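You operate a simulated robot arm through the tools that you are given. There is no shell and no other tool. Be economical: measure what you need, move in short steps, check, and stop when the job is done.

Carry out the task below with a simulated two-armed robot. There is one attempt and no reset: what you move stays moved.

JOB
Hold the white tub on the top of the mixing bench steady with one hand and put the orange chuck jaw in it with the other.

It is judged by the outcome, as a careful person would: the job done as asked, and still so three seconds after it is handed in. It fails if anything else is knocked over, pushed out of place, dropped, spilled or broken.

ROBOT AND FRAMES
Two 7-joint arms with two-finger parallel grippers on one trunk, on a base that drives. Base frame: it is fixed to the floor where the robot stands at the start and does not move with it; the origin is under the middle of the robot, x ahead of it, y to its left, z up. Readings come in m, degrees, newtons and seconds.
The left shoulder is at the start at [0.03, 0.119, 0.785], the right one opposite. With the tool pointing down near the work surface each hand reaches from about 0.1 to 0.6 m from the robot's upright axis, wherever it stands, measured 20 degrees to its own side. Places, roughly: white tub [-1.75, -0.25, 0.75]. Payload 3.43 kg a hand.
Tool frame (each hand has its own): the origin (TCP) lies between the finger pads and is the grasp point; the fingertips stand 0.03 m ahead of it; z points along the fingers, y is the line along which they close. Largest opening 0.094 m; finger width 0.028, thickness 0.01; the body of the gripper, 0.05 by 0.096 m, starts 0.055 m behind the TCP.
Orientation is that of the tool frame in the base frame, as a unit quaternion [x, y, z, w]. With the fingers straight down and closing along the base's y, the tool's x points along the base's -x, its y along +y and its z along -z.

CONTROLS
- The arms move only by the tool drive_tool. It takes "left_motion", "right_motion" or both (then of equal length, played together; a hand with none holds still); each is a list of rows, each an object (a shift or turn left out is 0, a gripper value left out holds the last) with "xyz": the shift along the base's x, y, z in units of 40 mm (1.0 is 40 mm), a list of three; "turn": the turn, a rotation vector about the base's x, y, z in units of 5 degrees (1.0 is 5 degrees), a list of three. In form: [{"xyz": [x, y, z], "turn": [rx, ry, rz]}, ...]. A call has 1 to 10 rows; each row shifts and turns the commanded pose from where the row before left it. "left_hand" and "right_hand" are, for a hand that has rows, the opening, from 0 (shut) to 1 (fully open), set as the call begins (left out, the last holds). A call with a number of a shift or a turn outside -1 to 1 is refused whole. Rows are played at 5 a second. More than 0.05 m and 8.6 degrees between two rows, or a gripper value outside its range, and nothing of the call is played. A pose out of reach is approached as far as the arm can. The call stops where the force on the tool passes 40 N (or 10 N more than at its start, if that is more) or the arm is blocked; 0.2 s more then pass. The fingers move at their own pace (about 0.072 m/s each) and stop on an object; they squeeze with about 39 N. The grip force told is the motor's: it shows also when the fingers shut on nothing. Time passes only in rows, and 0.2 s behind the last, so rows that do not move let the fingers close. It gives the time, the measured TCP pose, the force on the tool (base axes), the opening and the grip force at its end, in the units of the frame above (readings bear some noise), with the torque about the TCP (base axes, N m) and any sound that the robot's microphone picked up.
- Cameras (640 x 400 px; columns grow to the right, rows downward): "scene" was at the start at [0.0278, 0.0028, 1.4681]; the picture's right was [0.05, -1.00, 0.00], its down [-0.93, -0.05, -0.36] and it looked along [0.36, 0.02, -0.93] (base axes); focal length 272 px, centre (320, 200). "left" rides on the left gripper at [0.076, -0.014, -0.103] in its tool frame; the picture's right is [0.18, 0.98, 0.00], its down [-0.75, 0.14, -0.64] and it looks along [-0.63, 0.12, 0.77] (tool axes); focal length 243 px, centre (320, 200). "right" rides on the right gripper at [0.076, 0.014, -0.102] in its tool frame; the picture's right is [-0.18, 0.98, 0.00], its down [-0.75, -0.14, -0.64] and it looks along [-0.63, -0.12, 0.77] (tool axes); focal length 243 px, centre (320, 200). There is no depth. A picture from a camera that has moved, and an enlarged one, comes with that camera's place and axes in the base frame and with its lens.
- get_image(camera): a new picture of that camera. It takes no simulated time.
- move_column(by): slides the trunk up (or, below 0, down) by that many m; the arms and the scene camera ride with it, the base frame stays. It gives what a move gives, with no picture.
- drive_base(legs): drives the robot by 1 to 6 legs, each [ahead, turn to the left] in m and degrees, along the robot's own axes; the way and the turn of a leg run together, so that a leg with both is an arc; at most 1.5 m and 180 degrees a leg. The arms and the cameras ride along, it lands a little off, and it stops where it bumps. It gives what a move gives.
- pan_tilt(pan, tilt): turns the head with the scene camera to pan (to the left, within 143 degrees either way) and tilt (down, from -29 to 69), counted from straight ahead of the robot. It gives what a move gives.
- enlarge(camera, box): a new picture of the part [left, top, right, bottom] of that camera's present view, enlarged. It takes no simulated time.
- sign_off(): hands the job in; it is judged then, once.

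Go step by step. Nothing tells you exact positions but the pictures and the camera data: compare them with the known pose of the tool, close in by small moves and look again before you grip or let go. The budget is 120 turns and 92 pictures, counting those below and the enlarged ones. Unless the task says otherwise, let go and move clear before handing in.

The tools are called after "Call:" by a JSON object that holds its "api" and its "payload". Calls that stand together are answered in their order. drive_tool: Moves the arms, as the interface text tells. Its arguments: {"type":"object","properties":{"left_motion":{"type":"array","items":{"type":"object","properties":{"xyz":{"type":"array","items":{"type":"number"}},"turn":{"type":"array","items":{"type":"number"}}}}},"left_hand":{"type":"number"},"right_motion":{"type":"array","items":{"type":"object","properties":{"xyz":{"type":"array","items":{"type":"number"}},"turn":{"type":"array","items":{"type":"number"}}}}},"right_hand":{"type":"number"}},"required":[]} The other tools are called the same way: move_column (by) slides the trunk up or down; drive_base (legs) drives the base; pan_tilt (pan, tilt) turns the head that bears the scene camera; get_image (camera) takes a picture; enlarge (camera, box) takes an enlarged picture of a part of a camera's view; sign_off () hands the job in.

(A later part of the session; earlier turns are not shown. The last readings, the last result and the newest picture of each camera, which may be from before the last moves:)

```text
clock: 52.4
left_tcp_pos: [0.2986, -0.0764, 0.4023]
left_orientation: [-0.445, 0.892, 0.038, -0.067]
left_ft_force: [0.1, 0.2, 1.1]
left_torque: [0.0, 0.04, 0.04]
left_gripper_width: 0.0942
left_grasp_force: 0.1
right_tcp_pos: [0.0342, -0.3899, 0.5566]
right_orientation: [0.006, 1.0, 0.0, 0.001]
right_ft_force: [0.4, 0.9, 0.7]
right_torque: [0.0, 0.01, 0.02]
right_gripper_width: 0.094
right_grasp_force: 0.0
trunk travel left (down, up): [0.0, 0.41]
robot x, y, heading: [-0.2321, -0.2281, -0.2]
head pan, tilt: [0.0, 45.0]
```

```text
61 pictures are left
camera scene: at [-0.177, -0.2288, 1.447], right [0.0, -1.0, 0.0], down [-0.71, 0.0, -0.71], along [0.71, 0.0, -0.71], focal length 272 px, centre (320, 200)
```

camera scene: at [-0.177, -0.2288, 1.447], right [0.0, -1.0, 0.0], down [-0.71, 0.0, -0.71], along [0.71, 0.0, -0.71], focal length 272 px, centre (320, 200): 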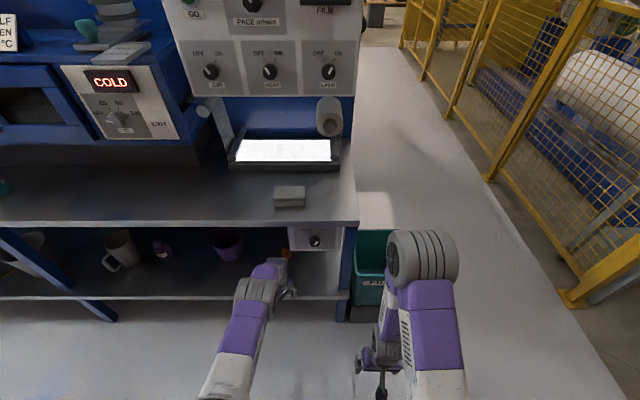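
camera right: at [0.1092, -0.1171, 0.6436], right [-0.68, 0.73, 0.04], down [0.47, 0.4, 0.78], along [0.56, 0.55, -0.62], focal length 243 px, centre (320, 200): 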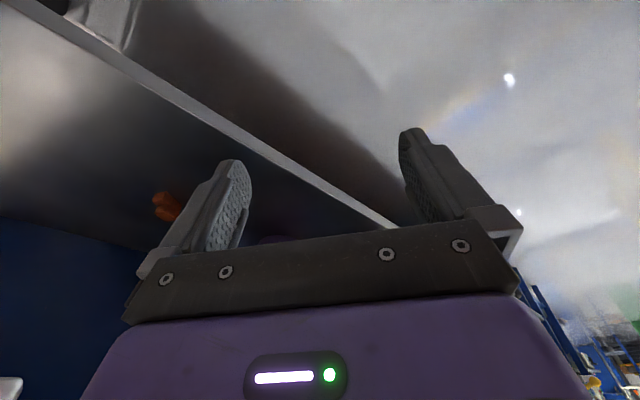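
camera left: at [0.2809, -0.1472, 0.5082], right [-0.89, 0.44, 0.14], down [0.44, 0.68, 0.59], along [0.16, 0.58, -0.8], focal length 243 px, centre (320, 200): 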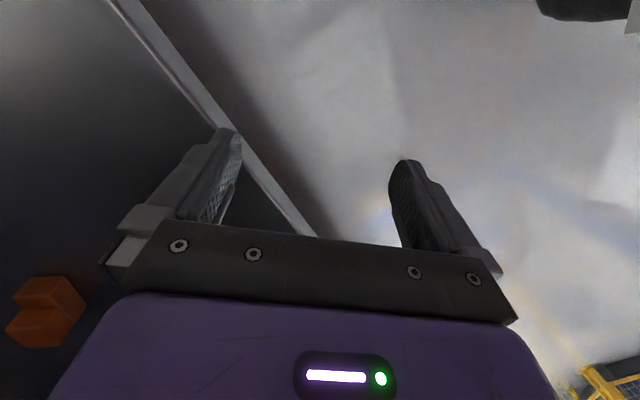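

The jaw hasn't moved. I'll restore the straight, level pose out here and drive back in.

Call:
{"api": "drive_tool", "payload": {"left_motion": [{"xyz": [0.4, 0, 0.4], "turn": [0, -0.88, 0]}, {"xyz": [0.5, 0, 0.4], "turn": [0, -0.88, 0]}, {"xyz": [0.6, 0.05, 0]}, {"xyz": [0.5, 0.05, 0]}]}}

Call:
{"api": "drive_base", "payload": {"legs": [[0.14, 0]]}}

Call:
{"api": "get_image", "payload": {"camera": "left"}}

```text
clock: 53.4
left_tcp_pos: [0.373, -0.0729, 0.4365]
left_orientation: [-0.447, 0.895, 0.005, 0.002]
left_ft_force: [0.4, 0.8, -0.3]
left_torque: [0.0, 0.0, -0.01]
left_gripper_width: 0.0939
left_grasp_force: 0.1
left hand out of reach, approached as far as the arm can: row 4
right_tcp_pos: [0.0353, -0.3896, 0.5566]
right_orientation: [0.005, 1.0, 0.0, -0.001]
right_ft_force: [-0.1, 0.3, 0.6]
right_torque: [-0.01, -0.02, -0.02]
right_gripper_width: 0.0941
right_grasp_force: 0.0
trunk travel left (down, up): [0.0, 0.41]
robot x, y, heading: [-0.2308, -0.2276, 0.0]
head pan, tilt: [0.0, 45.0]
```

```text
clock: 54.7
left_tcp_pos: [0.5146, -0.0725, 0.4314]
left_orientation: [-0.448, 0.894, 0.006, -0.004]
left_ft_force: [-0.5, 0.3, 0.0]
left_torque: [0.02, 0.04, 0.02]
left_gripper_width: 0.0941
left_grasp_force: 0.1
right_tcp_pos: [0.1804, -0.3889, 0.5553]
right_orientation: [0.003, 1.0, 0.0, -0.002]
right_ft_force: [0.1, -0.3, 0.0]
right_torque: [0.01, 0.03, -0.03]
right_gripper_width: 0.0938
right_grasp_force: 0.1
trunk travel left (down, up): [0.0, 0.41]
robot x, y, heading: [-0.086, -0.228, 0.1]
head pan, tilt: [0.0, 45.0]
```

```text
60 pictures are left
camera left: at [0.4808, -0.1421, 0.5332], right [-0.9, 0.44, 0.01], down [0.34, 0.68, 0.64], along [0.27, 0.58, -0.76], focal length 243 px, centre (320, 200)
```

left: 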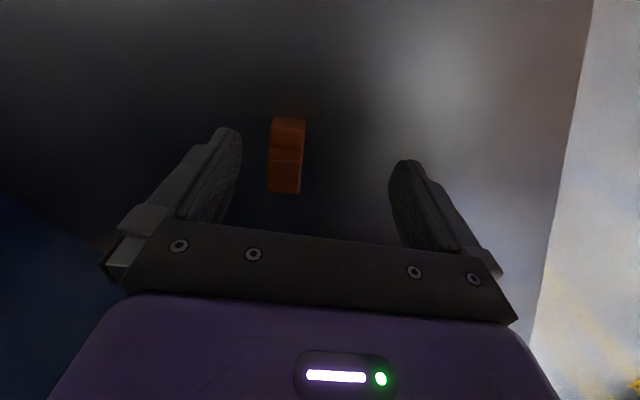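

The hand sagged slightly, so something on the arm touches the bench top again. I'll turn the right hand so its camera can look at the left arm from the side.

Call:
{"api": "drive_tool", "payload": {"right_motion": [{"xyz": [-0.8, 0, 0], "turn": [0, 0, 1]}, {"xyz": [-0.8, 0, 0], "turn": [0, 0, 1]}, {"xyz": [-0.5, 0, 0], "turn": [0, 0, 1]}, {"turn": [0, 0, 1]}, {"turn": [0, 0, 1]}, {"turn": [0, 0, 1]}, {"turn": [0, 0, 1]}, {"turn": [0, 0, 1]}, {"turn": [0, 0, 1]}, {"turn": [0, 0, 1]}]}}

Call:
{"api": "drive_tool", "payload": {"right_motion": [{"xyz": [0, -0.5, 0.5], "turn": [0.766, -0.643, 0]}, {"xyz": [0, -0.5, 0.5], "turn": [0.766, -0.643, 0]}, {"xyz": [0, -0.5, 0.5], "turn": [0.766, -0.643, 0]}, {"xyz": [0, -0.5, 0], "turn": [0.766, -0.643, 0]}, {"turn": [0.766, -0.643, 0]}, {"turn": [0.766, -0.643, 0]}, {"turn": [0.766, -0.643, 0]}, {"turn": [0.766, -0.643, 0]}]}}

Call:
{"api": "get_image", "payload": {"camera": "right"}}

```text
clock: 55.1
left_tcp_pos: [0.51, -0.0718, 0.4307]
left_orientation: [-0.448, 0.894, 0.006, -0.003]
left_ft_force: [-0.7, 0.2, -1.0]
left_torque: [0.04, 0.0, 0.01]
left_gripper_width: 0.0942
left_grasp_force: 0.1
right_tcp_pos: [0.168, -0.3884, 0.5572]
right_orientation: [-0.018, 1.0, 0.001, 0.009]
right_ft_force: [3.0, 1.1, 0.4]
right_torque: [-0.05, 0.29, -0.09]
right_gripper_width: 0.0941
right_grasp_force: 0.0
right hand out of reach, approached as far as the arm can: row 1
trunk travel left (down, up): [0.0, 0.41]
robot x, y, heading: [-0.0881, -0.2273, 0.0]
head pan, tilt: [0.0, 45.0]
stopped in row 1 (right hand): the force on the tool passed its limit at 67 N (the readings are from after the stop); the commanded pose is now the measured one
```

```text
clock: 56.9
left_tcp_pos: [0.5092, -0.0721, 0.4317]
left_orientation: [-0.449, 0.894, 0.006, -0.004]
left_ft_force: [-1.5, 1.0, -0.3]
left_torque: [-0.01, 0.01, 0.01]
left_gripper_width: 0.0937
left_grasp_force: 0.1
right_tcp_pos: [0.1945, -0.4761, 0.6069]
right_orientation: [-0.015, 0.937, 0.26, 0.234]
right_ft_force: [-0.3, -0.1, 0.7]
right_torque: [0.01, -0.01, 0.0]
right_gripper_width: 0.0939
right_grasp_force: 0.0
right hand out of reach, approached as far as the arm can: row 1, 2, 3
trunk travel left (down, up): [0.0, 0.41]
robot x, y, heading: [-0.0872, -0.2264, 0.0]
head pan, tilt: [0.0, 45.0]
```

```text
59 pictures are left
camera right: at [0.0814, -0.5071, 0.6556], right [0.02, 0.83, 0.55], down [0.41, -0.51, 0.75], along [0.91, 0.22, -0.35], focal length 243 px, centre (320, 200)
```

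right: 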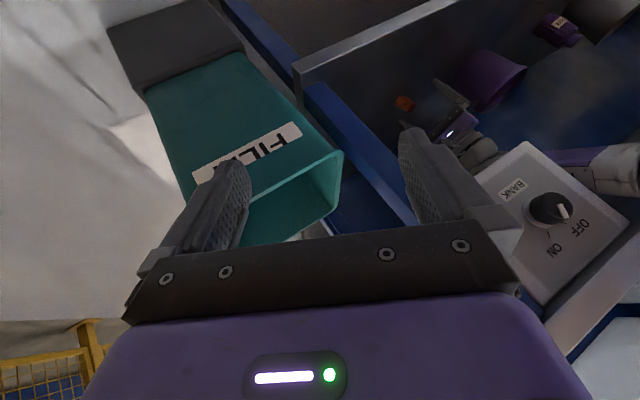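

Call:
{"api": "drive_tool", "payload": {"right_motion": [{"turn": [0, 0, 1]}, {"turn": [0, 0, 1]}, {"turn": [0, 0, 1]}, {"turn": [0, 0, 1]}, {"turn": [0, 0, 1]}, {"turn": [0, 0, 1]}, {"turn": [0, 0, 1]}]}}

Call:
{"api": "get_image", "payload": {"camera": "right"}}

```text
clock: 58.5
left_tcp_pos: [0.511, -0.0713, 0.4321]
left_orientation: [-0.448, 0.894, 0.007, -0.003]
left_ft_force: [-0.2, -0.3, 0.3]
left_torque: [-0.02, 0.02, 0.0]
left_gripper_width: 0.0941
left_grasp_force: 0.1
right_tcp_pos: [0.1939, -0.4741, 0.6042]
right_orientation: [-0.296, 0.89, 0.317, 0.143]
right_ft_force: [0.4, -0.3, 0.0]
right_torque: [0.03, -0.01, 0.01]
right_gripper_width: 0.094
right_grasp_force: 0.0
trunk travel left (down, up): [0.0, 0.41]
robot x, y, heading: [-0.0919, -0.2289, 0.1]
head pan, tilt: [0.0, 45.0]
```

```text
58 pictures are left
camera right: at [0.1201, -0.5659, 0.6548], right [-0.46, 0.69, 0.55], down [0.63, -0.18, 0.75], along [0.62, 0.7, -0.36], focal length 243 px, centre (320, 200)
```

right: 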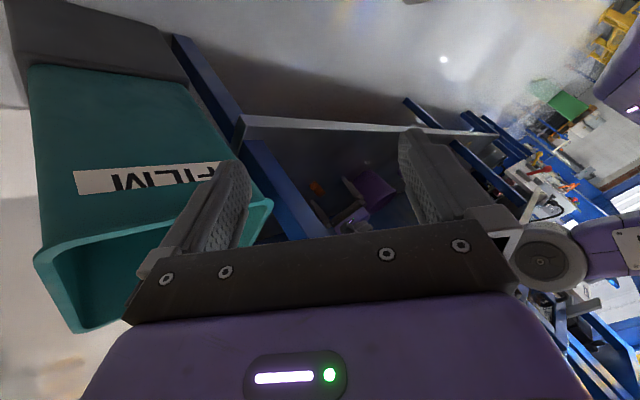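

The side view shows the left elbow sits high (z≈0.79, right at the bench-top edge), so I need more reach. Tilting the tool 35° forward gains that; I'll back out, shift the base left a little, and tilt.

Call:
{"api": "drive_base", "payload": {"legs": [[-0.3, 0], [0, 20], [0.17, 0], [0, -20]]}}

Call:
{"api": "drive_tool", "payload": {"left_motion": [{"turn": [0.804, -0.595, 0]}, {"turn": [0.804, -0.595, 0]}, {"turn": [0.804, -0.595, 0]}, {"turn": [0.804, -0.595, 0]}, {"turn": [0.804, -0.595, 0]}, {"turn": [0.804, -0.595, 0]}, {"turn": [0.804, -0.595, 0]}, {"xyz": [0.8, 0, 0]}, {"xyz": [0.8, 0, 0]}]}}

Call:
{"api": "get_image", "payload": {"camera": "scene"}}

Call:
{"api": "get_image", "payload": {"camera": "left"}}

Call:
{"api": "get_image", "payload": {"camera": "right"}}

```text
clock: 63.8
left_tcp_pos: [0.3653, -0.0045, 0.4312]
left_orientation: [-0.454, 0.891, 0.006, -0.003]
left_ft_force: [0.2, 0.2, 0.5]
left_torque: [0.01, -0.03, 0.02]
left_gripper_width: 0.0939
left_grasp_force: 0.0
right_tcp_pos: [0.0539, -0.4129, 0.6058]
right_orientation: [-0.3, 0.888, 0.318, 0.142]
right_ft_force: [-0.2, 0.2, 0.1]
right_torque: [-0.01, -0.01, -0.02]
right_gripper_width: 0.0942
right_grasp_force: 0.1
trunk travel left (down, up): [0.0, 0.41]
robot x, y, heading: [-0.2313, -0.1689, 1.2]
head pan, tilt: [0.0, 45.0]
```

```text
clock: 65.8
left_tcp_pos: [0.4096, -0.0074, 0.4345]
left_orientation: [-0.436, 0.848, 0.141, 0.266]
left_ft_force: [0.7, -1.0, 0.3]
left_torque: [0.0, 0.02, -0.02]
left_gripper_width: 0.0943
left_grasp_force: 0.1
left hand out of reach, approached as far as the arm can: row 9
right_tcp_pos: [0.0543, -0.4111, 0.6051]
right_orientation: [-0.301, 0.888, 0.317, 0.142]
right_ft_force: [0.5, -0.1, -0.6]
right_torque: [-0.01, 0.03, 0.02]
right_gripper_width: 0.0937
right_grasp_force: 0.0
trunk travel left (down, up): [0.0, 0.41]
robot x, y, heading: [-0.2311, -0.1688, 0.9]
head pan, tilt: [0.0, 45.0]
```

```text
57 pictures are left
camera scene: at [-0.1776, -0.1681, 1.447], right [0.01, -1.0, 0.0], down [-0.71, -0.01, -0.71], along [0.71, 0.01, -0.71], focal length 272 px, centre (320, 200)
```

scene: 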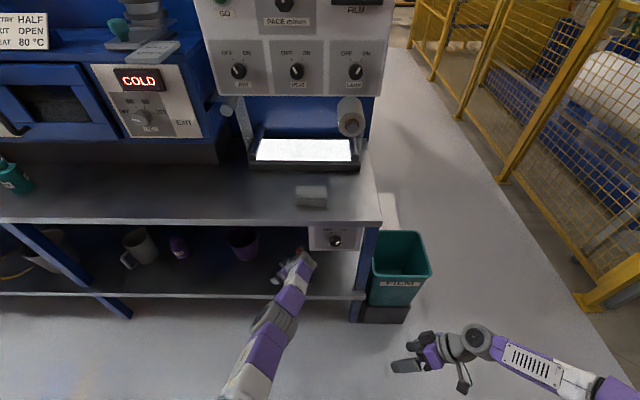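

```text
56 pictures are left
camera left: at [0.3527, -0.1147, 0.4753], right [-0.89, 0.45, -0.1], down [0.04, 0.28, 0.96], along [0.46, 0.85, -0.26], focal length 243 px, centre (320, 200)
```

left: 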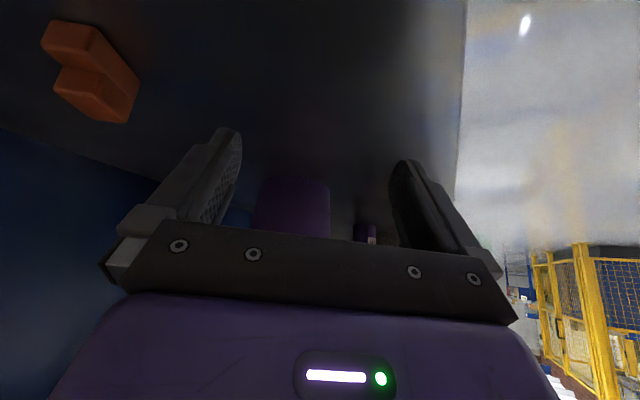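

```text
55 pictures are left
camera right: at [-0.0189, -0.5035, 0.6547], right [-0.47, 0.69, 0.55], down [0.64, -0.17, 0.75], along [0.61, 0.71, -0.36], focal length 243 px, centre (320, 200)
```

right: 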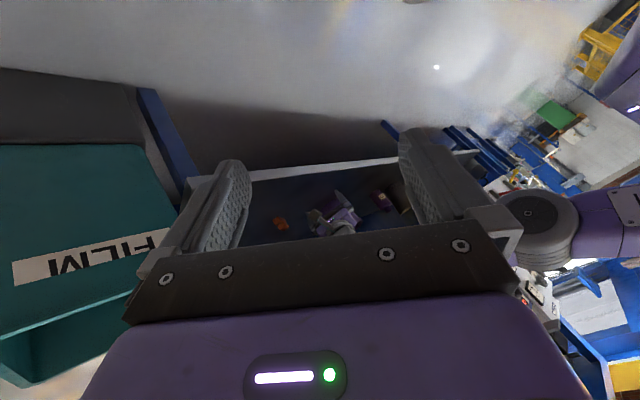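

With the tilt the reach is 0.64 m and the elbow sits lower and further back. I'll shift the hand to y≈−0.075 and drive in.

Call:
{"api": "drive_tool", "payload": {"left_motion": [{"xyz": [0.1, -0.8, 0]}, {"xyz": [0.1, -0.8, 0]}]}}

Call:
{"api": "drive_base", "payload": {"legs": [[0.11, 0]]}}

Call:
{"api": "get_image", "payload": {"camera": "left"}}

Call:
{"api": "get_image", "payload": {"camera": "right"}}

```text
clock: 66.4
left_tcp_pos: [0.4093, -0.0509, 0.4526]
left_orientation: [-0.435, 0.849, 0.141, 0.266]
left_ft_force: [0.0, 1.3, -0.4]
left_torque: [0.01, 0.0, 0.01]
left_gripper_width: 0.0941
left_grasp_force: 0.1
left hand out of reach, approached as far as the arm can: row 1, 2
right_tcp_pos: [0.0551, -0.4114, 0.6053]
right_orientation: [-0.301, 0.888, 0.318, 0.143]
right_ft_force: [-0.7, 0.8, -0.2]
right_torque: [0.0, -0.02, 0.01]
right_gripper_width: 0.094
right_grasp_force: 0.1
trunk travel left (down, up): [0.0, 0.41]
robot x, y, heading: [-0.2302, -0.1697, 1.0]
head pan, tilt: [0.0, 45.0]
```

```text
clock: 67.8
left_tcp_pos: [0.4536, -0.0484, 0.3985]
left_orientation: [-0.418, 0.861, 0.178, 0.229]
left_ft_force: [-18.4, -24.8, 87.8]
left_torque: [-3.03, -2.88, -1.16]
left_gripper_width: 0.088
left_grasp_force: 0.1
right_tcp_pos: [0.1459, -0.4122, 0.6053]
right_orientation: [-0.301, 0.887, 0.318, 0.145]
right_ft_force: [-0.7, -0.6, -0.7]
right_torque: [0.02, 0.0, -0.01]
right_gripper_width: 0.094
right_grasp_force: 0.1
trunk travel left (down, up): [0.0, 0.41]
robot x, y, heading: [-0.1408, -0.1673, 0.4]
head pan, tilt: [0.0, 45.0]
stopped in leg 1: the force on the tool passed its limit at 513 N (the readings are from after the stop); the commanded pose is now the measured one
```

```text
54 pictures are left
camera left: at [0.3987, -0.1566, 0.4399], right [-0.89, 0.46, 0.01], down [0.14, 0.25, 0.96], along [0.44, 0.85, -0.28], focal length 243 px, centre (320, 200)
```

left: 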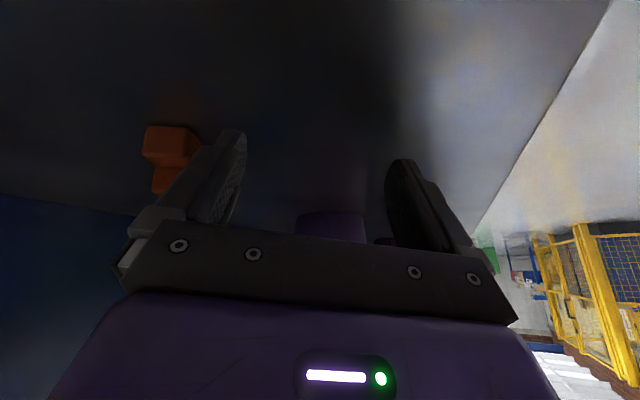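

```text
53 pictures are left
camera right: at [0.0717, -0.5035, 0.6554], right [-0.47, 0.69, 0.55], down [0.63, -0.17, 0.76], along [0.62, 0.7, -0.35], focal length 243 px, centre (320, 200)
```

right: 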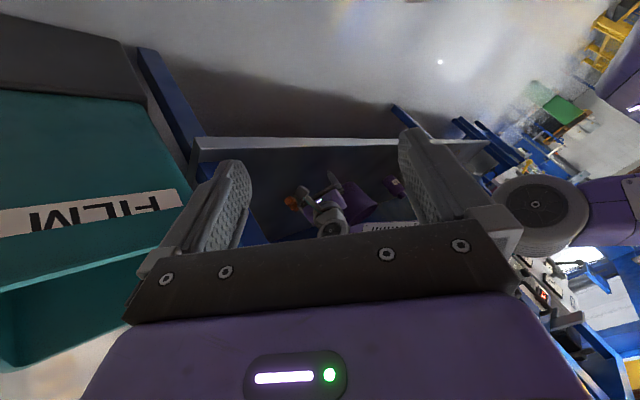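

The elbow popped up again and jammed; no damage seen, jaw looks in place. I'll back out and switch to a much flatter approach (50° tilt, heading −36°, gripping the jaw's ends) which keeps wrist and elbow well outside the bench top.

Call:
{"api": "drive_base", "payload": {"legs": [[-0.25, 0]]}}

Call:
{"api": "get_image", "payload": {"camera": "scene"}}

```text
clock: 69.6
left_tcp_pos: [0.2073, -0.0511, 0.398]
left_orientation: [-0.418, 0.862, 0.178, 0.228]
left_ft_force: [0.4, -0.1, -1.3]
left_torque: [0.02, -0.04, 0.01]
left_gripper_width: 0.094
left_grasp_force: 0.0
right_tcp_pos: [-0.1024, -0.4148, 0.6059]
right_orientation: [-0.301, 0.888, 0.317, 0.144]
right_ft_force: [0.8, 0.6, 0.7]
right_torque: [0.01, 0.03, 0.0]
right_gripper_width: 0.094
right_grasp_force: 0.1
trunk travel left (down, up): [0.0, 0.41]
robot x, y, heading: [-0.3852, -0.1691, 0.5]
head pan, tilt: [0.0, 45.0]
```

```text
52 pictures are left
camera scene: at [-0.3344, -0.1699, 1.447], right [0.01, -1.0, 0.0], down [-0.71, -0.01, -0.71], along [0.71, 0.01, -0.71], focal length 272 px, centre (320, 200)
```

scene: 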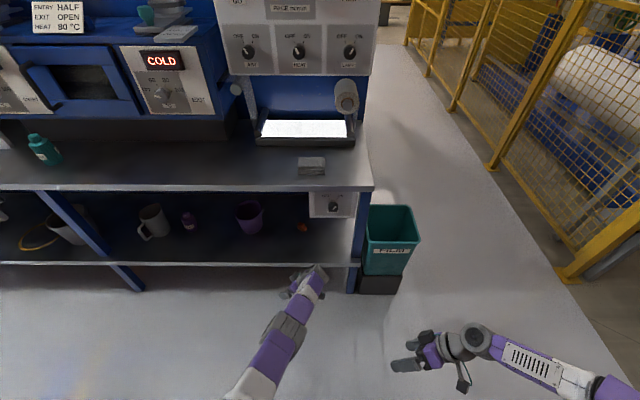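

Call:
{"api": "drive_tool", "payload": {"left_motion": [{"xyz": [0, 0, 0.15], "turn": [-0.044, -0.198, -0.898]}, {"xyz": [0, 0, 0.15], "turn": [-0.044, -0.198, -0.898]}, {"xyz": [0, 0, 0.15], "turn": [-0.044, -0.198, -0.898]}, {"xyz": [0, 0, 0.15], "turn": [-0.044, -0.198, -0.898]}, {"xyz": [0, 0, 0.15], "turn": [-0.044, -0.198, -0.898]}, {"xyz": [0, 0, 0.15], "turn": [-0.044, -0.198, -0.898]}, {"xyz": [0, 0, 0.15], "turn": [-0.044, -0.198, -0.898]}, {"xyz": [0, 0, 0.15], "turn": [-0.044, -0.198, -0.898]}, {"xyz": [0, 0, 0], "turn": [-0.044, -0.198, -0.898]}, {"xyz": [0, 0, 0], "turn": [-0.044, -0.198, -0.898]}]}}

Call:
{"api": "drive_tool", "payload": {"left_motion": [{"turn": [-0.044, -0.198, -0.898]}, {"turn": [-0.044, -0.198, -0.898]}, {"turn": [-0.044, -0.198, -0.898]}, {"turn": [-0.044, -0.198, -0.898]}, {"turn": [-0.044, -0.198, -0.898]}, {"turn": [-0.044, -0.198, -0.898]}, {"turn": [-0.044, -0.198, -0.898]}, {"turn": [-0.044, -0.198, -0.898]}, {"turn": [-0.044, -0.198, -0.898]}, {"turn": [-0.044, -0.198, -0.898]}]}}

Call:
{"api": "drive_tool", "payload": {"left_motion": [{"xyz": [0.6, 0, 0]}, {"xyz": [0.6, 0, 0]}]}}

Call:
{"api": "get_image", "payload": {"camera": "scene"}}

Call:
{"api": "get_image", "payload": {"camera": "left"}}

Call:
{"api": "get_image", "payload": {"camera": "right"}}

```text
clock: 71.8
left_tcp_pos: [0.2077, -0.0527, 0.4444]
left_orientation: [-0.074, 0.937, 0.024, 0.341]
left_ft_force: [-0.5, 0.1, 0.2]
left_torque: [-0.02, 0.01, 0.03]
left_gripper_width: 0.094
left_grasp_force: 0.2
right_tcp_pos: [-0.1016, -0.4137, 0.6059]
right_orientation: [-0.301, 0.888, 0.316, 0.145]
right_ft_force: [1.2, -0.8, -0.6]
right_torque: [0.0, 0.03, 0.0]
right_gripper_width: 0.0941
right_grasp_force: 0.1
trunk travel left (down, up): [0.0, 0.41]
robot x, y, heading: [-0.382, -0.1703, 0.3]
head pan, tilt: [0.0, 45.0]
```

```text
clock: 74.0
left_tcp_pos: [0.2069, -0.051, 0.4465]
left_orientation: [0.28, 0.862, -0.131, 0.402]
left_ft_force: [0.2, -0.4, 0.0]
left_torque: [0.03, 0.02, 0.02]
left_gripper_width: 0.094
left_grasp_force: 0.2
right_tcp_pos: [-0.1014, -0.4142, 0.6054]
right_orientation: [-0.3, 0.888, 0.317, 0.144]
right_ft_force: [0.8, 0.0, -1.3]
right_torque: [0.03, 0.01, 0.0]
right_gripper_width: 0.0939
right_grasp_force: 0.0
trunk travel left (down, up): [0.0, 0.41]
robot x, y, heading: [-0.3903, -0.1718, 0.5]
head pan, tilt: [0.0, 45.0]
```

```text
clock: 74.6
left_tcp_pos: [0.255, -0.0496, 0.4446]
left_orientation: [0.28, 0.862, -0.131, 0.401]
left_ft_force: [0.2, 0.9, 0.5]
left_torque: [0.0, 0.03, -0.02]
left_gripper_width: 0.0939
left_grasp_force: 0.1
right_tcp_pos: [-0.101, -0.4144, 0.607]
right_orientation: [-0.3, 0.888, 0.318, 0.144]
right_ft_force: [-0.7, -0.5, 0.3]
right_torque: [0.01, 0.0, 0.02]
right_gripper_width: 0.0941
right_grasp_force: 0.0
trunk travel left (down, up): [0.0, 0.41]
robot x, y, heading: [-0.3869, -0.1706, 0.6]
head pan, tilt: [0.0, 45.0]
```

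```text
51 pictures are left
camera scene: at [-0.3342, -0.1699, 1.4469], right [0.01, -1.0, 0.0], down [-0.71, -0.01, -0.71], along [0.71, 0.01, -0.71], focal length 272 px, centre (320, 200)
```

scene: 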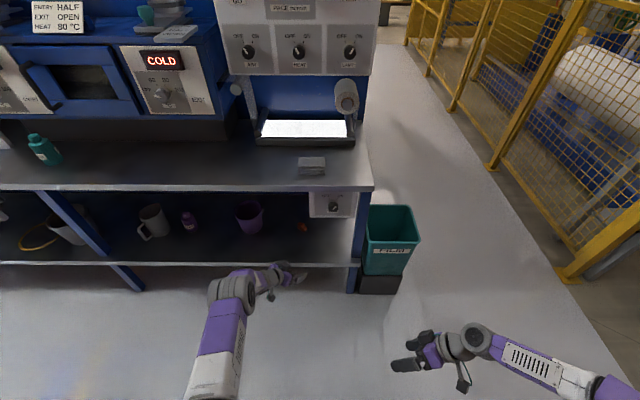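

```text
50 pictures are left
camera left: at [0.1433, 0.0136, 0.4527], right [0.48, 0.87, -0.14], down [0.08, 0.12, 0.99], along [0.87, -0.49, -0.01], focal length 243 px, centre (320, 200)
```

left: 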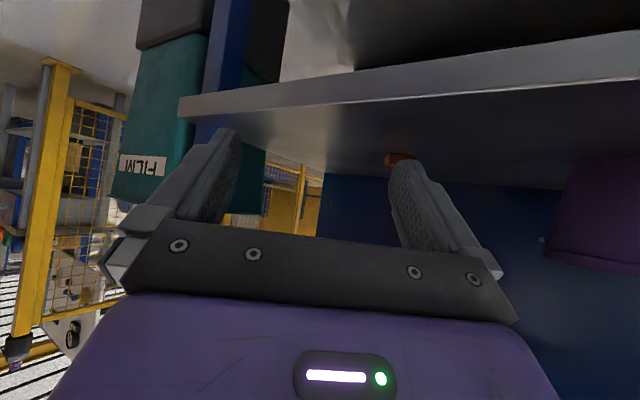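

```text
49 pictures are left
camera right: at [-0.1752, -0.5059, 0.6548], right [-0.47, 0.69, 0.55], down [0.63, -0.17, 0.76], along [0.62, 0.7, -0.36], focal length 243 px, centre (320, 200)
```

right: 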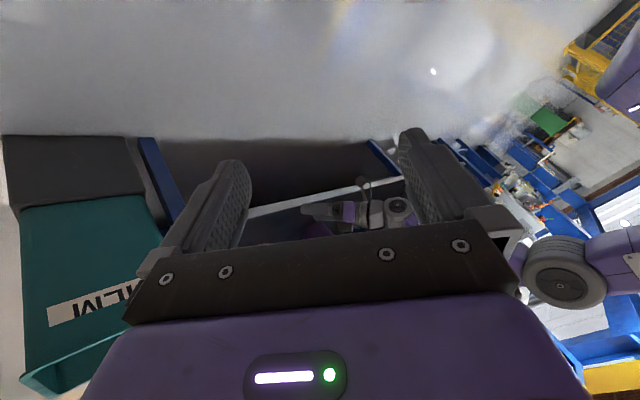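

The elbow still has slack; extend further here in the free space.

Call:
{"api": "drive_tool", "payload": {"left_motion": [{"xyz": [0.5, 0, 0]}, {"xyz": [0.5, 0, 0]}, {"xyz": [0.5, 0, 0]}, {"xyz": [0.5, 0, 0]}]}}

Call:
{"api": "get_image", "payload": {"camera": "scene"}}

Call:
{"api": "get_image", "payload": {"camera": "right"}}

```text
clock: 75.6
left_tcp_pos: [0.3094, -0.0574, 0.4443]
left_orientation: [0.279, 0.863, -0.13, 0.401]
left_ft_force: [0.7, 0.0, -0.2]
left_torque: [0.02, 0.0, 0.03]
left_gripper_width: 0.0939
left_grasp_force: 0.1
left hand out of reach, approached as far as the arm can: row 3, 4
right_tcp_pos: [-0.1012, -0.4147, 0.6049]
right_orientation: [-0.3, 0.888, 0.317, 0.144]
right_ft_force: [0.3, -0.2, 0.7]
right_torque: [0.02, -0.01, 0.0]
right_gripper_width: 0.0941
right_grasp_force: 0.1
trunk travel left (down, up): [0.0, 0.41]
robot x, y, heading: [-0.3857, -0.1703, 0.6]
head pan, tilt: [0.0, 45.0]
```

```text
48 pictures are left
camera scene: at [-0.3342, -0.1699, 1.447], right [0.01, -1.0, 0.0], down [-0.71, -0.01, -0.71], along [0.71, 0.01, -0.71], focal length 272 px, centre (320, 200)
```

scene: 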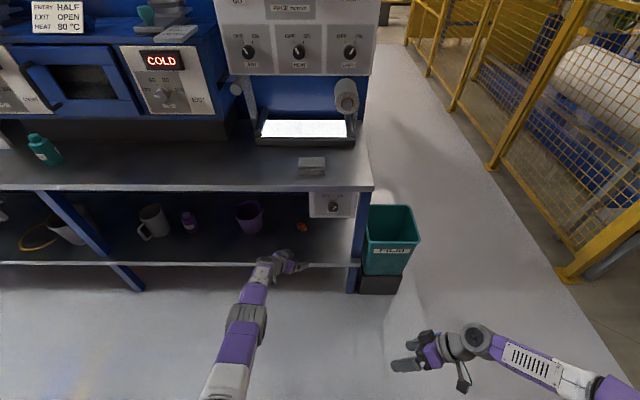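

```text
47 pictures are left
camera right: at [-0.1753, -0.5059, 0.6549], right [-0.47, 0.69, 0.55], down [0.63, -0.17, 0.76], along [0.62, 0.7, -0.36], focal length 243 px, centre (320, 200)
```

right: 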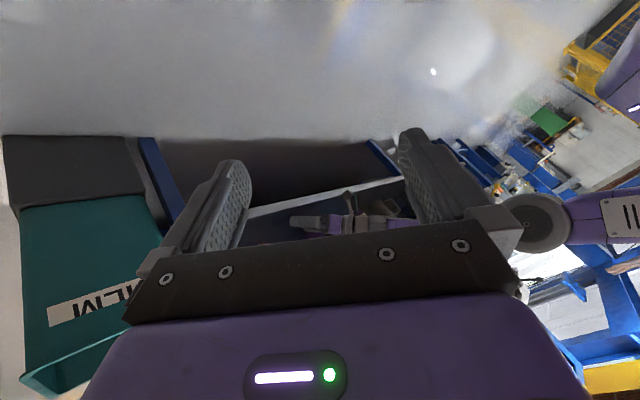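

Now the arm is straight, reaching 0.695 m with the elbow well outside. Drive in with good clearance (tips ≈0.42, jaw top ≈0.395).

Call:
{"api": "drive_base", "payload": {"legs": [[0.17, 0]]}}

Call:
{"api": "get_image", "payload": {"camera": "left"}}

```text
clock: 77.1
left_tcp_pos: [0.4808, -0.0562, 0.4443]
left_orientation: [0.28, 0.862, -0.131, 0.401]
left_ft_force: [0.1, -0.5, -0.4]
left_torque: [-0.02, 0.0, 0.0]
left_gripper_width: 0.0938
left_grasp_force: 0.1
right_tcp_pos: [0.0685, -0.4132, 0.6064]
right_orientation: [-0.299, 0.888, 0.317, 0.144]
right_ft_force: [-0.5, 0.7, 0.1]
right_torque: [-0.01, 0.0, -0.02]
right_gripper_width: 0.094
right_grasp_force: 0.0
trunk travel left (down, up): [0.0, 0.41]
robot x, y, heading: [-0.2157, -0.1653, 0.7]
head pan, tilt: [0.0, 45.0]
```

```text
46 pictures are left
camera left: at [0.3695, 0.0074, 0.4514], right [0.48, 0.86, -0.14], down [0.08, 0.12, 0.99], along [0.87, -0.49, -0.01], focal length 243 px, centre (320, 200)
```

left: 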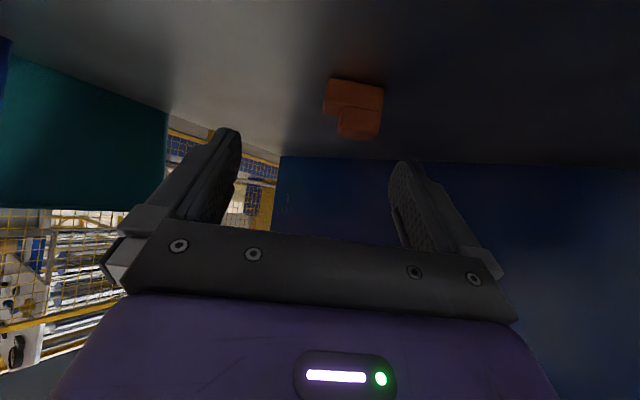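

Clear so far. Jaw centre ≈ [0.539, −0.073], shelf ≈ 0.362. Drive the last bit, then lower in steps.

Call:
{"api": "drive_base", "payload": {"legs": [[0.062, 0]]}}

Call:
{"api": "drive_tool", "payload": {"left_motion": [{"xyz": [-0.15, -0.25, -0.25]}, {"xyz": [-0.2, 0, -0.35]}]}}

Call:
{"api": "get_image", "payload": {"camera": "left"}}

```text
clock: 78.0
left_tcp_pos: [0.5421, -0.0545, 0.4422]
left_orientation: [0.279, 0.862, -0.131, 0.401]
left_ft_force: [-0.1, 0.7, -0.8]
left_torque: [0.0, 0.0, 0.02]
left_gripper_width: 0.0941
left_grasp_force: 0.1
right_tcp_pos: [0.1319, -0.4128, 0.6058]
right_orientation: [-0.3, 0.888, 0.317, 0.144]
right_ft_force: [-1.0, 1.0, 0.1]
right_torque: [-0.03, 0.02, 0.01]
right_gripper_width: 0.094
right_grasp_force: 0.1
trunk travel left (down, up): [0.0, 0.41]
robot x, y, heading: [-0.1546, -0.1678, 0.6]
head pan, tilt: [0.0, 45.0]
```

```text
clock: 78.6
left_tcp_pos: [0.5272, -0.0639, 0.4213]
left_orientation: [0.28, 0.862, -0.131, 0.401]
left_ft_force: [-0.2, -0.1, -0.1]
left_torque: [0.02, 0.0, -0.01]
left_gripper_width: 0.0943
left_grasp_force: 0.0
right_tcp_pos: [0.1309, -0.4133, 0.606]
right_orientation: [-0.301, 0.888, 0.317, 0.144]
right_ft_force: [-0.6, -0.1, 0.3]
right_torque: [0.02, -0.04, 0.03]
right_gripper_width: 0.0941
right_grasp_force: 0.0
trunk travel left (down, up): [0.0, 0.41]
robot x, y, heading: [-0.1516, -0.1672, 0.3]
head pan, tilt: [0.0, 45.0]
```

```text
45 pictures are left
camera left: at [0.4162, -0.0006, 0.427], right [0.48, 0.86, -0.14], down [0.08, 0.12, 0.99], along [0.87, -0.49, -0.01], focal length 243 px, centre (320, 200)
```

left: 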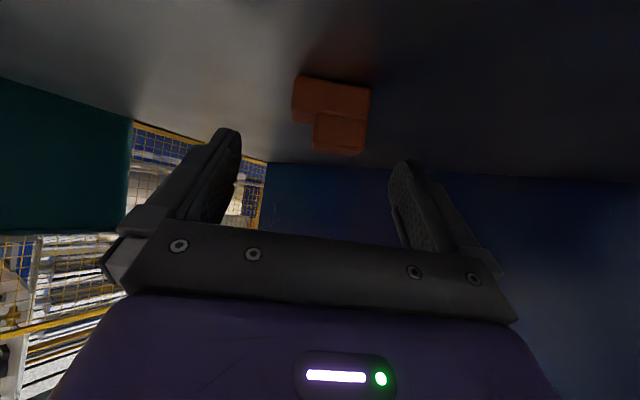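

Well centred. Lower to just above the shelf.

Call:
{"api": "drive_tool", "payload": {"left_motion": [{"xyz": [0, -0.03, -0.3]}, {"xyz": [0, 0, -0.25]}]}}

Call:
{"api": "get_image", "payload": {"camera": "left"}}

```text
clock: 79.2
left_tcp_pos: [0.5251, -0.0648, 0.4139]
left_orientation: [0.279, 0.862, -0.13, 0.402]
left_ft_force: [0.2, 0.4, -0.7]
left_torque: [-0.01, 0.0, 0.01]
left_gripper_width: 0.0937
left_grasp_force: 0.1
left hand out of reach, approached as far as the arm can: row 1, 2
right_tcp_pos: [0.1315, -0.4126, 0.6059]
right_orientation: [-0.301, 0.888, 0.317, 0.144]
right_ft_force: [-0.2, -1.1, -0.3]
right_torque: [0.02, 0.01, -0.02]
right_gripper_width: 0.0939
right_grasp_force: 0.1
trunk travel left (down, up): [0.0, 0.41]
robot x, y, heading: [-0.1545, -0.1681, 0.7]
head pan, tilt: [0.0, 45.0]
```

```text
44 pictures are left
camera left: at [0.4139, -0.0026, 0.4217], right [0.48, 0.87, -0.14], down [0.08, 0.12, 0.99], along [0.87, -0.49, -0.01], focal length 243 px, centre (320, 200)
```

left: 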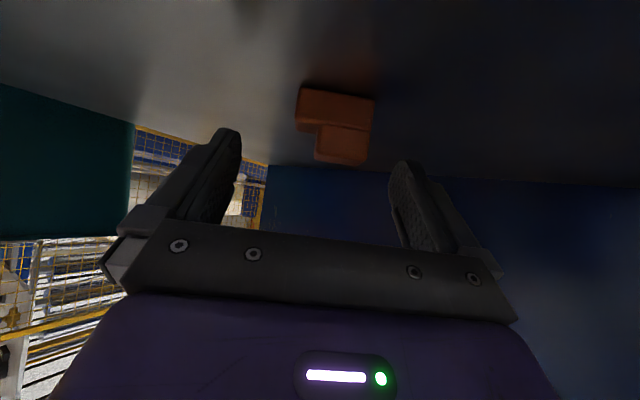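

Slightly out of reach downward; nudge the base forward and lower while retracting.

Call:
{"api": "drive_base", "payload": {"legs": [[0.025, 0]]}}

Call:
{"api": "drive_tool", "payload": {"left_motion": [{"xyz": [-0.3, 0, -0.2]}, {"xyz": [-0.25, 0, -0.2]}]}}

Call:
{"api": "get_image", "payload": {"camera": "left"}}

```text
clock: 80.0
left_tcp_pos: [0.5495, -0.0667, 0.4132]
left_orientation: [0.28, 0.862, -0.131, 0.401]
left_ft_force: [0.4, 0.4, -0.3]
left_torque: [-0.03, 0.03, 0.03]
left_gripper_width: 0.0941
left_grasp_force: 0.1
right_tcp_pos: [0.1564, -0.4123, 0.6048]
right_orientation: [-0.3, 0.888, 0.317, 0.144]
right_ft_force: [0.7, 0.2, 0.5]
right_torque: [-0.01, 0.01, 0.01]
right_gripper_width: 0.0939
right_grasp_force: 0.1
trunk travel left (down, up): [0.0, 0.41]
robot x, y, heading: [-0.1302, -0.1665, 0.4]
head pan, tilt: [0.0, 45.0]
```

```text
clock: 80.7
left_tcp_pos: [0.5272, -0.0655, 0.3961]
left_orientation: [0.281, 0.862, -0.131, 0.401]
left_ft_force: [-0.7, 0.2, 0.0]
left_torque: [0.02, 0.01, -0.02]
left_gripper_width: 0.0941
left_grasp_force: 0.1
right_tcp_pos: [0.1565, -0.412, 0.6053]
right_orientation: [-0.3, 0.888, 0.317, 0.145]
right_ft_force: [-0.6, 0.5, -0.4]
right_torque: [0.0, 0.03, -0.02]
right_gripper_width: 0.0939
right_grasp_force: 0.1
trunk travel left (down, up): [0.0, 0.41]
robot x, y, heading: [-0.1272, -0.1673, 0.6]
head pan, tilt: [0.0, 45.0]
```

```text
43 pictures are left
camera left: at [0.4162, -0.0018, 0.4036], right [0.48, 0.86, -0.14], down [0.08, 0.12, 0.99], along [0.87, -0.49, -0.01], focal length 243 px, centre (320, 200)
```

left: 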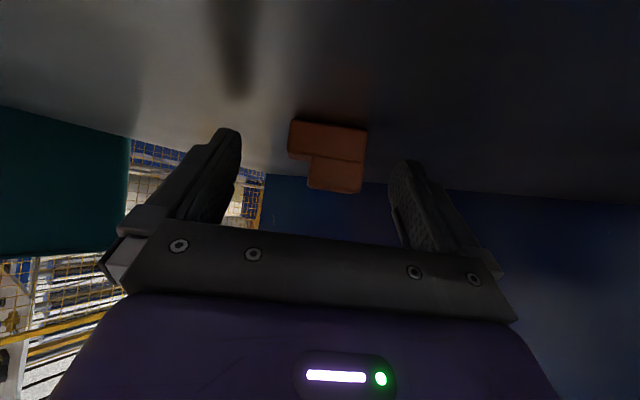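

Fingers straddle the jaw's ends, tips about 7–10 mm above the shelf. Lower 5 mm more and close.

Call:
{"api": "drive_tool", "payload": {"left_motion": [{"xyz": [0.05, -0.03, -0.13]}]}}

Call:
{"api": "drive_tool", "payload": {"left_motion": [{}, {}, {}, {}, {}], "left_hand": 0}}

Call:
{"api": "get_image", "payload": {"camera": "left"}}

```text
clock: 81.0
left_tcp_pos: [0.5305, -0.0656, 0.3924]
left_orientation: [0.28, 0.862, -0.131, 0.402]
left_ft_force: [1.0, -0.3, 1.0]
left_torque: [0.03, -0.04, 0.01]
left_gripper_width: 0.094
left_grasp_force: 0.1
right_tcp_pos: [0.1554, -0.4116, 0.6062]
right_orientation: [-0.3, 0.888, 0.317, 0.144]
right_ft_force: [0.2, 0.4, -0.1]
right_torque: [0.01, 0.01, 0.02]
right_gripper_width: 0.094
right_grasp_force: 0.1
trunk travel left (down, up): [0.0, 0.41]
robot x, y, heading: [-0.1321, -0.1673, 0.6]
head pan, tilt: [0.0, 45.0]
```

```text
clock: 82.2
left_tcp_pos: [0.5293, -0.0672, 0.3914]
left_orientation: [0.28, 0.862, -0.132, 0.401]
left_ft_force: [0.6, 1.0, 1.5]
left_torque: [-0.02, 0.03, 0.01]
left_gripper_width: 0.0434
left_grasp_force: 38.9
right_tcp_pos: [0.1566, -0.4121, 0.6047]
right_orientation: [-0.301, 0.888, 0.318, 0.144]
right_ft_force: [1.2, 0.2, -0.4]
right_torque: [-0.01, 0.02, -0.02]
right_gripper_width: 0.0941
right_grasp_force: 0.2
trunk travel left (down, up): [0.0, 0.41]
robot x, y, heading: [-0.1286, -0.1678, 0.5]
head pan, tilt: [0.0, 45.0]
```

```text
42 pictures are left
camera left: at [0.4178, -0.0026, 0.3991], right [0.48, 0.86, -0.14], down [0.08, 0.12, 0.99], along [0.87, -0.49, -0.01], focal length 243 px, centre (320, 200)
```

left: 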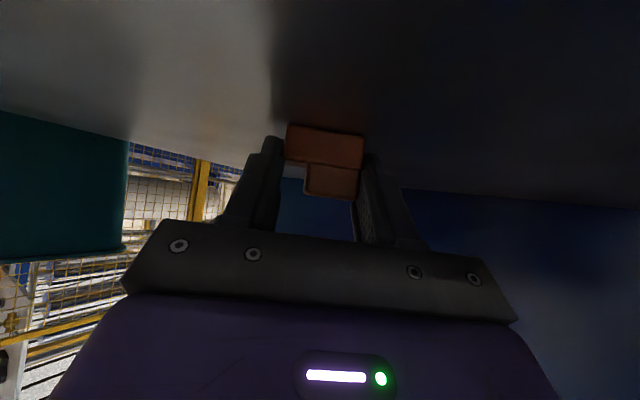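

Gripped, 43 mm between the pads. Lift gently and look.

Call:
{"api": "drive_tool", "payload": {"left_motion": [{"xyz": [0.1, 0, 0.4]}, {"xyz": [0.2, 0, 0.5]}, {"xyz": [0.2, 0, 0.5]}]}}

Call:
{"api": "get_image", "payload": {"camera": "left"}}

```text
clock: 83.0
left_tcp_pos: [0.5481, -0.068, 0.4491]
left_orientation: [0.28, 0.862, -0.131, 0.401]
left_ft_force: [0.1, 0.0, -2.0]
left_torque: [-0.02, 0.02, 0.03]
left_gripper_width: 0.0436
left_grasp_force: 39.6
right_tcp_pos: [0.1557, -0.412, 0.6042]
right_orientation: [-0.301, 0.888, 0.318, 0.144]
right_ft_force: [-0.7, 0.3, -0.1]
right_torque: [0.01, -0.01, 0.01]
right_gripper_width: 0.0943
right_grasp_force: 0.2
trunk travel left (down, up): [0.0, 0.41]
robot x, y, heading: [-0.1309, -0.1678, 0.4]
head pan, tilt: [0.0, 45.0]
```

```text
41 pictures are left
camera left: at [0.437, -0.0045, 0.4564], right [0.48, 0.86, -0.14], down [0.08, 0.12, 0.99], along [0.87, -0.49, -0.01], focal length 243 px, centre (320, 200)
```

left: 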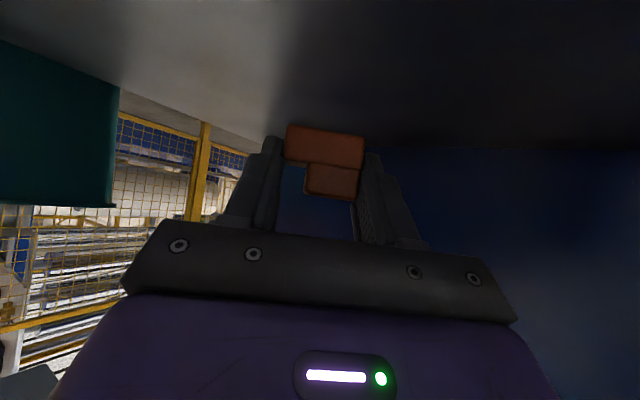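

Lifted securely. Back out, then bring the left hand in and upright, jaw held.

Call:
{"api": "drive_base", "payload": {"legs": [[-0.42, 0]]}}

Call:
{"api": "drive_tool", "payload": {"left_motion": [{"xyz": [-0.7, 0.2, 0.4], "turn": [0.588, 0.809, 0]}, {"xyz": [-0.7, 0.2, 0.4], "turn": [0.588, 0.809, 0]}, {"xyz": [-0.7, 0.2, 0.4], "turn": [0.588, 0.809, 0]}, {"xyz": [-0.7, 0.2, 0.4], "turn": [0.588, 0.809, 0]}, {"xyz": [-0.7, 0.2, 0.4], "turn": [0.588, 0.809, 0]}, {"xyz": [-0.7, 0.2, 0.4], "turn": [0.588, 0.809, 0]}, {"xyz": [-0.7, 0.2, 0.4], "turn": [0.588, 0.809, 0]}, {"xyz": [-0.7, 0.2, 0.4], "turn": [0.588, 0.809, 0]}, {"xyz": [-0.7, 0.2, 0.4], "turn": [0.588, 0.809, 0]}, {"xyz": [-0.7, 0.2, 0.4], "turn": [0.588, 0.809, 0]}]}}

Call:
{"api": "get_image", "payload": {"camera": "scene"}}

```text
clock: 85.6
left_tcp_pos: [0.1293, -0.0657, 0.4483]
left_orientation: [0.274, 0.864, -0.128, 0.402]
left_ft_force: [0.4, -0.6, -2.0]
left_torque: [-0.01, 0.0, -0.02]
left_gripper_width: 0.0438
left_grasp_force: 38.9
right_tcp_pos: [-0.2582, -0.4159, 0.6054]
right_orientation: [-0.306, 0.886, 0.318, 0.142]
right_ft_force: [-0.6, -0.1, -0.3]
right_torque: [-0.02, 0.01, -0.02]
right_gripper_width: 0.094
right_grasp_force: 0.0
trunk travel left (down, up): [0.0, 0.41]
robot x, y, heading: [-0.5464, -0.171, 1.5]
head pan, tilt: [0.0, 45.0]
```

```text
clock: 87.8
left_tcp_pos: [-0.1504, 0.0172, 0.6129]
left_orientation: [0.303, 0.953, 0.004, 0.0]
left_ft_force: [0.7, 0.0, -1.9]
left_torque: [0.01, -0.03, 0.01]
left_gripper_width: 0.0435
left_grasp_force: 38.6
right_tcp_pos: [-0.2583, -0.4143, 0.6049]
right_orientation: [-0.306, 0.886, 0.318, 0.142]
right_ft_force: [0.1, -0.1, 0.0]
right_torque: [0.0, -0.02, -0.01]
right_gripper_width: 0.0942
right_grasp_force: 0.1
trunk travel left (down, up): [0.0, 0.41]
robot x, y, heading: [-0.5475, -0.1742, 0.9]
head pan, tilt: [0.0, 45.0]
```

```text
40 pictures are left
camera scene: at [-0.4946, -0.1736, 1.447], right [0.02, -1.0, 0.0], down [-0.71, -0.02, -0.71], along [0.71, 0.02, -0.71], focal length 272 px, centre (320, 200)
```

scene: 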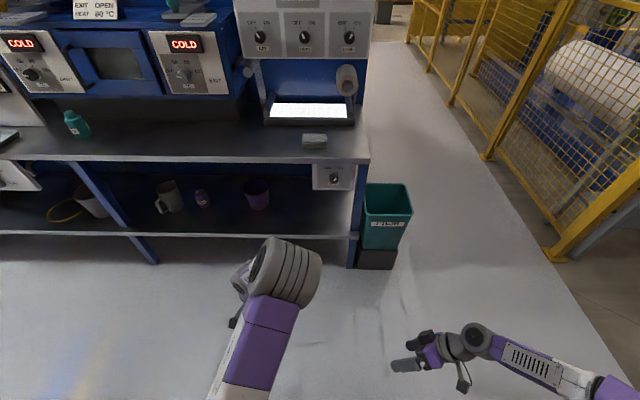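

Jaw in hand. Straighten the right hand, then turn around to face the mixing bench and raise the trunk.

Call:
{"api": "drive_tool", "payload": {"right_motion": [{"turn": [-0.758, 0.338, -0.729]}, {"turn": [-0.758, 0.338, -0.729]}, {"turn": [-0.758, 0.338, -0.729]}, {"turn": [-0.758, 0.338, -0.729]}, {"turn": [-0.758, 0.338, -0.729]}, {"turn": [-0.758, 0.338, -0.729]}, {"turn": [-0.758, 0.338, -0.729]}, {"turn": [-0.758, 0.338, -0.729]}, {"turn": [-0.758, 0.338, -0.729]}, {"turn": [-0.758, 0.338, -0.729]}]}}

Call:
{"api": "drive_base", "payload": {"legs": [[0, 90], [0, 90]]}}

Call:
{"api": "move_column", "payload": {"by": 0.3}}

Call:
{"api": "get_image", "payload": {"camera": "scene"}}

Call:
{"api": "get_image", "payload": {"camera": "left"}}

```text
clock: 90.0
left_tcp_pos: [-0.1497, 0.0166, 0.6123]
left_orientation: [0.305, 0.952, 0.004, 0.001]
left_ft_force: [-0.2, 0.2, -2.6]
left_torque: [0.0, -0.06, -0.02]
left_gripper_width: 0.0435
left_grasp_force: 39.5
right_tcp_pos: [-0.2576, -0.414, 0.6057]
right_orientation: [0.001, 1.0, -0.001, 0.001]
right_ft_force: [0.5, -0.3, 0.1]
right_torque: [-0.01, -0.01, 0.0]
right_gripper_width: 0.094
right_grasp_force: 0.1
trunk travel left (down, up): [0.0, 0.41]
robot x, y, heading: [-0.5501, -0.175, 1.5]
head pan, tilt: [0.0, 45.0]
```

```text
clock: 98.0
left_tcp_pos: [-0.953, -0.3484, 0.6119]
left_orientation: [0.946, -0.324, -0.002, 0.004]
left_ft_force: [0.4, 0.6, -2.8]
left_torque: [-0.01, 0.02, 0.0]
left_gripper_width: 0.0436
left_grasp_force: 39.4
right_tcp_pos: [-0.8284, 0.0768, 0.6054]
right_orientation: [1.0, -0.021, -0.001, -0.001]
right_ft_force: [-0.4, 0.2, -0.3]
right_torque: [0.0, 0.02, 0.01]
right_gripper_width: 0.0939
right_grasp_force: 0.0
trunk travel left (down, up): [0.0, 0.41]
robot x, y, heading: [-0.5508, -0.1741, 179.0]
head pan, tilt: [0.0, 45.0]
```

```text
clock: 101.0
left_tcp_pos: [-0.9535, -0.3488, 0.9121]
left_orientation: [0.946, -0.324, -0.001, 0.004]
left_ft_force: [-0.4, 0.2, -1.5]
left_torque: [-0.02, 0.01, -0.03]
left_gripper_width: 0.0435
left_grasp_force: 38.7
right_tcp_pos: [-0.8272, 0.0767, 0.9058]
right_orientation: [1.0, -0.021, 0.0, -0.001]
right_ft_force: [0.0, -0.2, 0.0]
right_torque: [-0.01, 0.01, -0.02]
right_gripper_width: 0.094
right_grasp_force: 0.1
trunk travel left (down, up): [-0.3, 0.11]
robot x, y, heading: [-0.5554, -0.176, 179.0]
head pan, tilt: [0.0, 45.0]
```

```text
39 pictures are left
camera scene: at [-0.5974, -0.1736, 1.7468], right [0.02, 1.0, 0.0], down [0.71, -0.01, -0.71], along [-0.71, 0.01, -0.71], focal length 272 px, centre (320, 200)
```

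scene: 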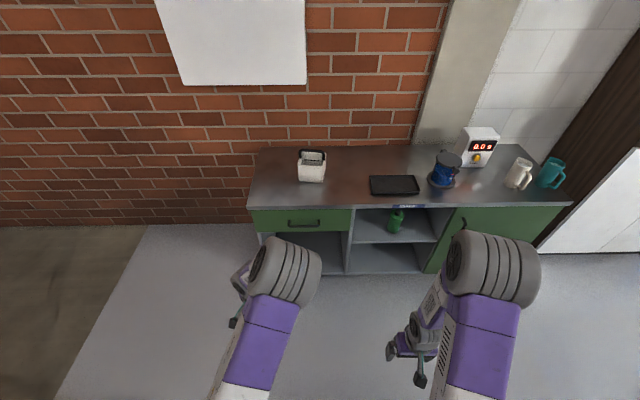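

```text
38 pictures are left
camera left: at [-0.8836, -0.3831, 1.0146], right [-0.46, -0.89, 0.01], down [-0.68, 0.36, 0.64], along [-0.57, 0.29, -0.77], focal length 243 px, centre (320, 200)
```

left: 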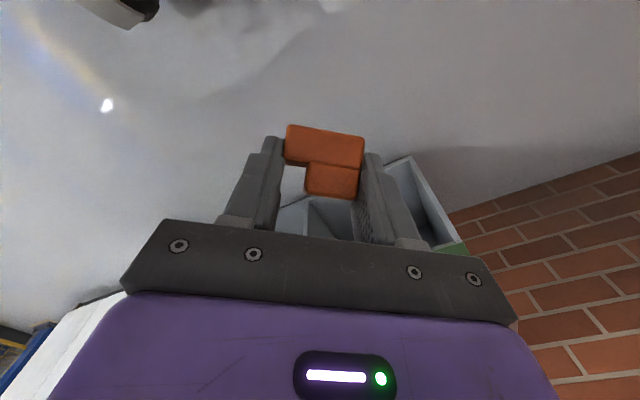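

Call:
{"api": "enlarge", "payload": {"camera": "scene", "box": [240, 130, 400, 230]}}

Call:
{"api": "enlarge", "payload": {"camera": "scene", "box": [285, 140, 341, 190]}}

```text
4.00 times, centred on (320, 180) of scene
camera zoom: at [-0.5974, -0.1736, 1.7468], right [0.02, 1.0, 0.0], down [0.71, -0.01, -0.71], along [-0.71, 0.01, -0.71], focal length 1090 px, centre (320, 280)
```

zoom: 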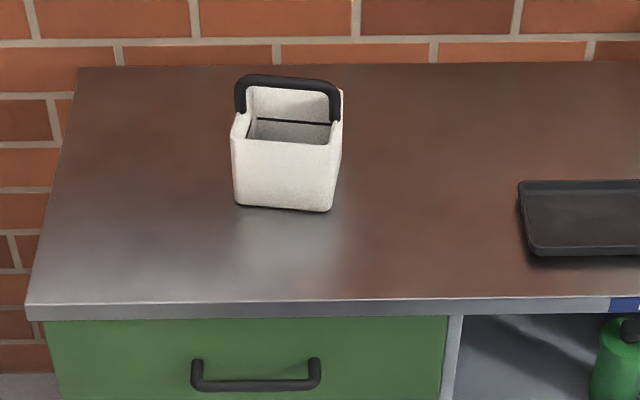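

```text
8.00 times, centred on (313, 165) of scene
camera zoom: at [-0.5974, -0.1736, 1.7468], right [0.02, 1.0, 0.0], down [0.71, -0.01, -0.71], along [-0.71, 0.01, -0.71], focal length 2180 px, centre (376, 480)
```

zoom: 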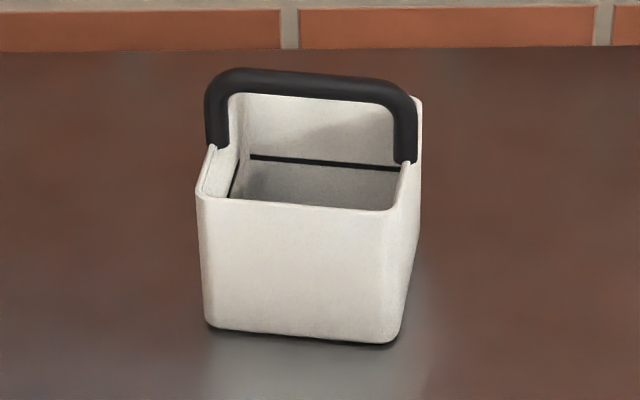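

The tub is a square, open box about 13 × 12 cm with a black arched handle running along y. I plan to hold the handle with the right hand from the right side, and put the jaw in with the left through the front half. Drive closer first.

Call:
{"api": "drive_base", "payload": {"legs": [[0.55, 1]]}}

Call:
{"api": "pan_tilt", "payload": {"pan": 0, "tilt": 55}}

Call:
{"api": "get_image", "payload": {"camera": "scene"}}

```text
clock: 104.2
left_tcp_pos: [-1.4996, -0.3442, 0.9128]
left_orientation: [0.947, -0.32, -0.001, 0.004]
left_ft_force: [0.5, -0.3, -1.7]
left_torque: [0.01, 0.01, -0.01]
left_gripper_width: 0.0432
left_grasp_force: 39.0
right_tcp_pos: [-1.3782, 0.0815, 0.9072]
right_orientation: [1.0, -0.016, 0.001, -0.001]
right_ft_force: [-0.7, -0.1, -0.4]
right_torque: [0.01, -0.05, 0.02]
right_gripper_width: 0.0939
right_grasp_force: 0.0
trunk travel left (down, up): [-0.3, 0.11]
robot x, y, heading: [-1.0947, -0.1639, 179.6]
head pan, tilt: [0.0, 45.0]
```

```text
clock: 104.9
left_tcp_pos: [-1.4988, -0.3438, 0.9118]
left_orientation: [0.948, -0.319, -0.002, 0.005]
left_ft_force: [-0.2, 0.0, -1.9]
left_torque: [0.03, 0.0, -0.03]
left_gripper_width: 0.0434
left_grasp_force: 39.0
right_tcp_pos: [-1.3771, 0.0819, 0.9061]
right_orientation: [1.0, -0.016, -0.002, 0.0]
right_ft_force: [-0.3, -0.3, 0.2]
right_torque: [0.01, -0.03, -0.02]
right_gripper_width: 0.094
right_grasp_force: 0.1
trunk travel left (down, up): [-0.3, 0.11]
robot x, y, heading: [-1.0969, -0.1652, 179.4]
head pan, tilt: [0.0, 55.0]
```

```text
35 pictures are left
camera scene: at [-1.1355, -0.1661, 1.7336], right [0.01, 1.0, 0.0], down [0.82, -0.01, -0.57], along [-0.57, 0.01, -0.82], focal length 272 px, centre (320, 200)
```

scene: 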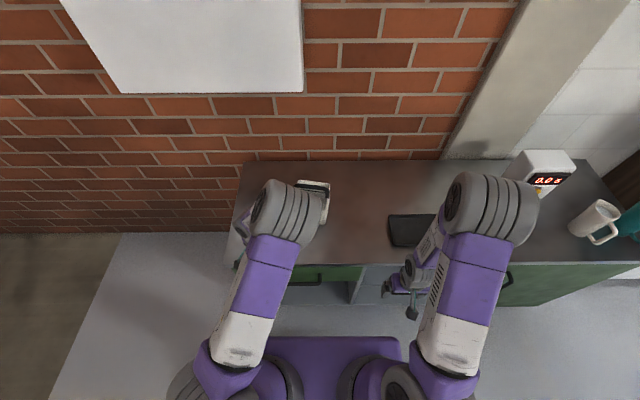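

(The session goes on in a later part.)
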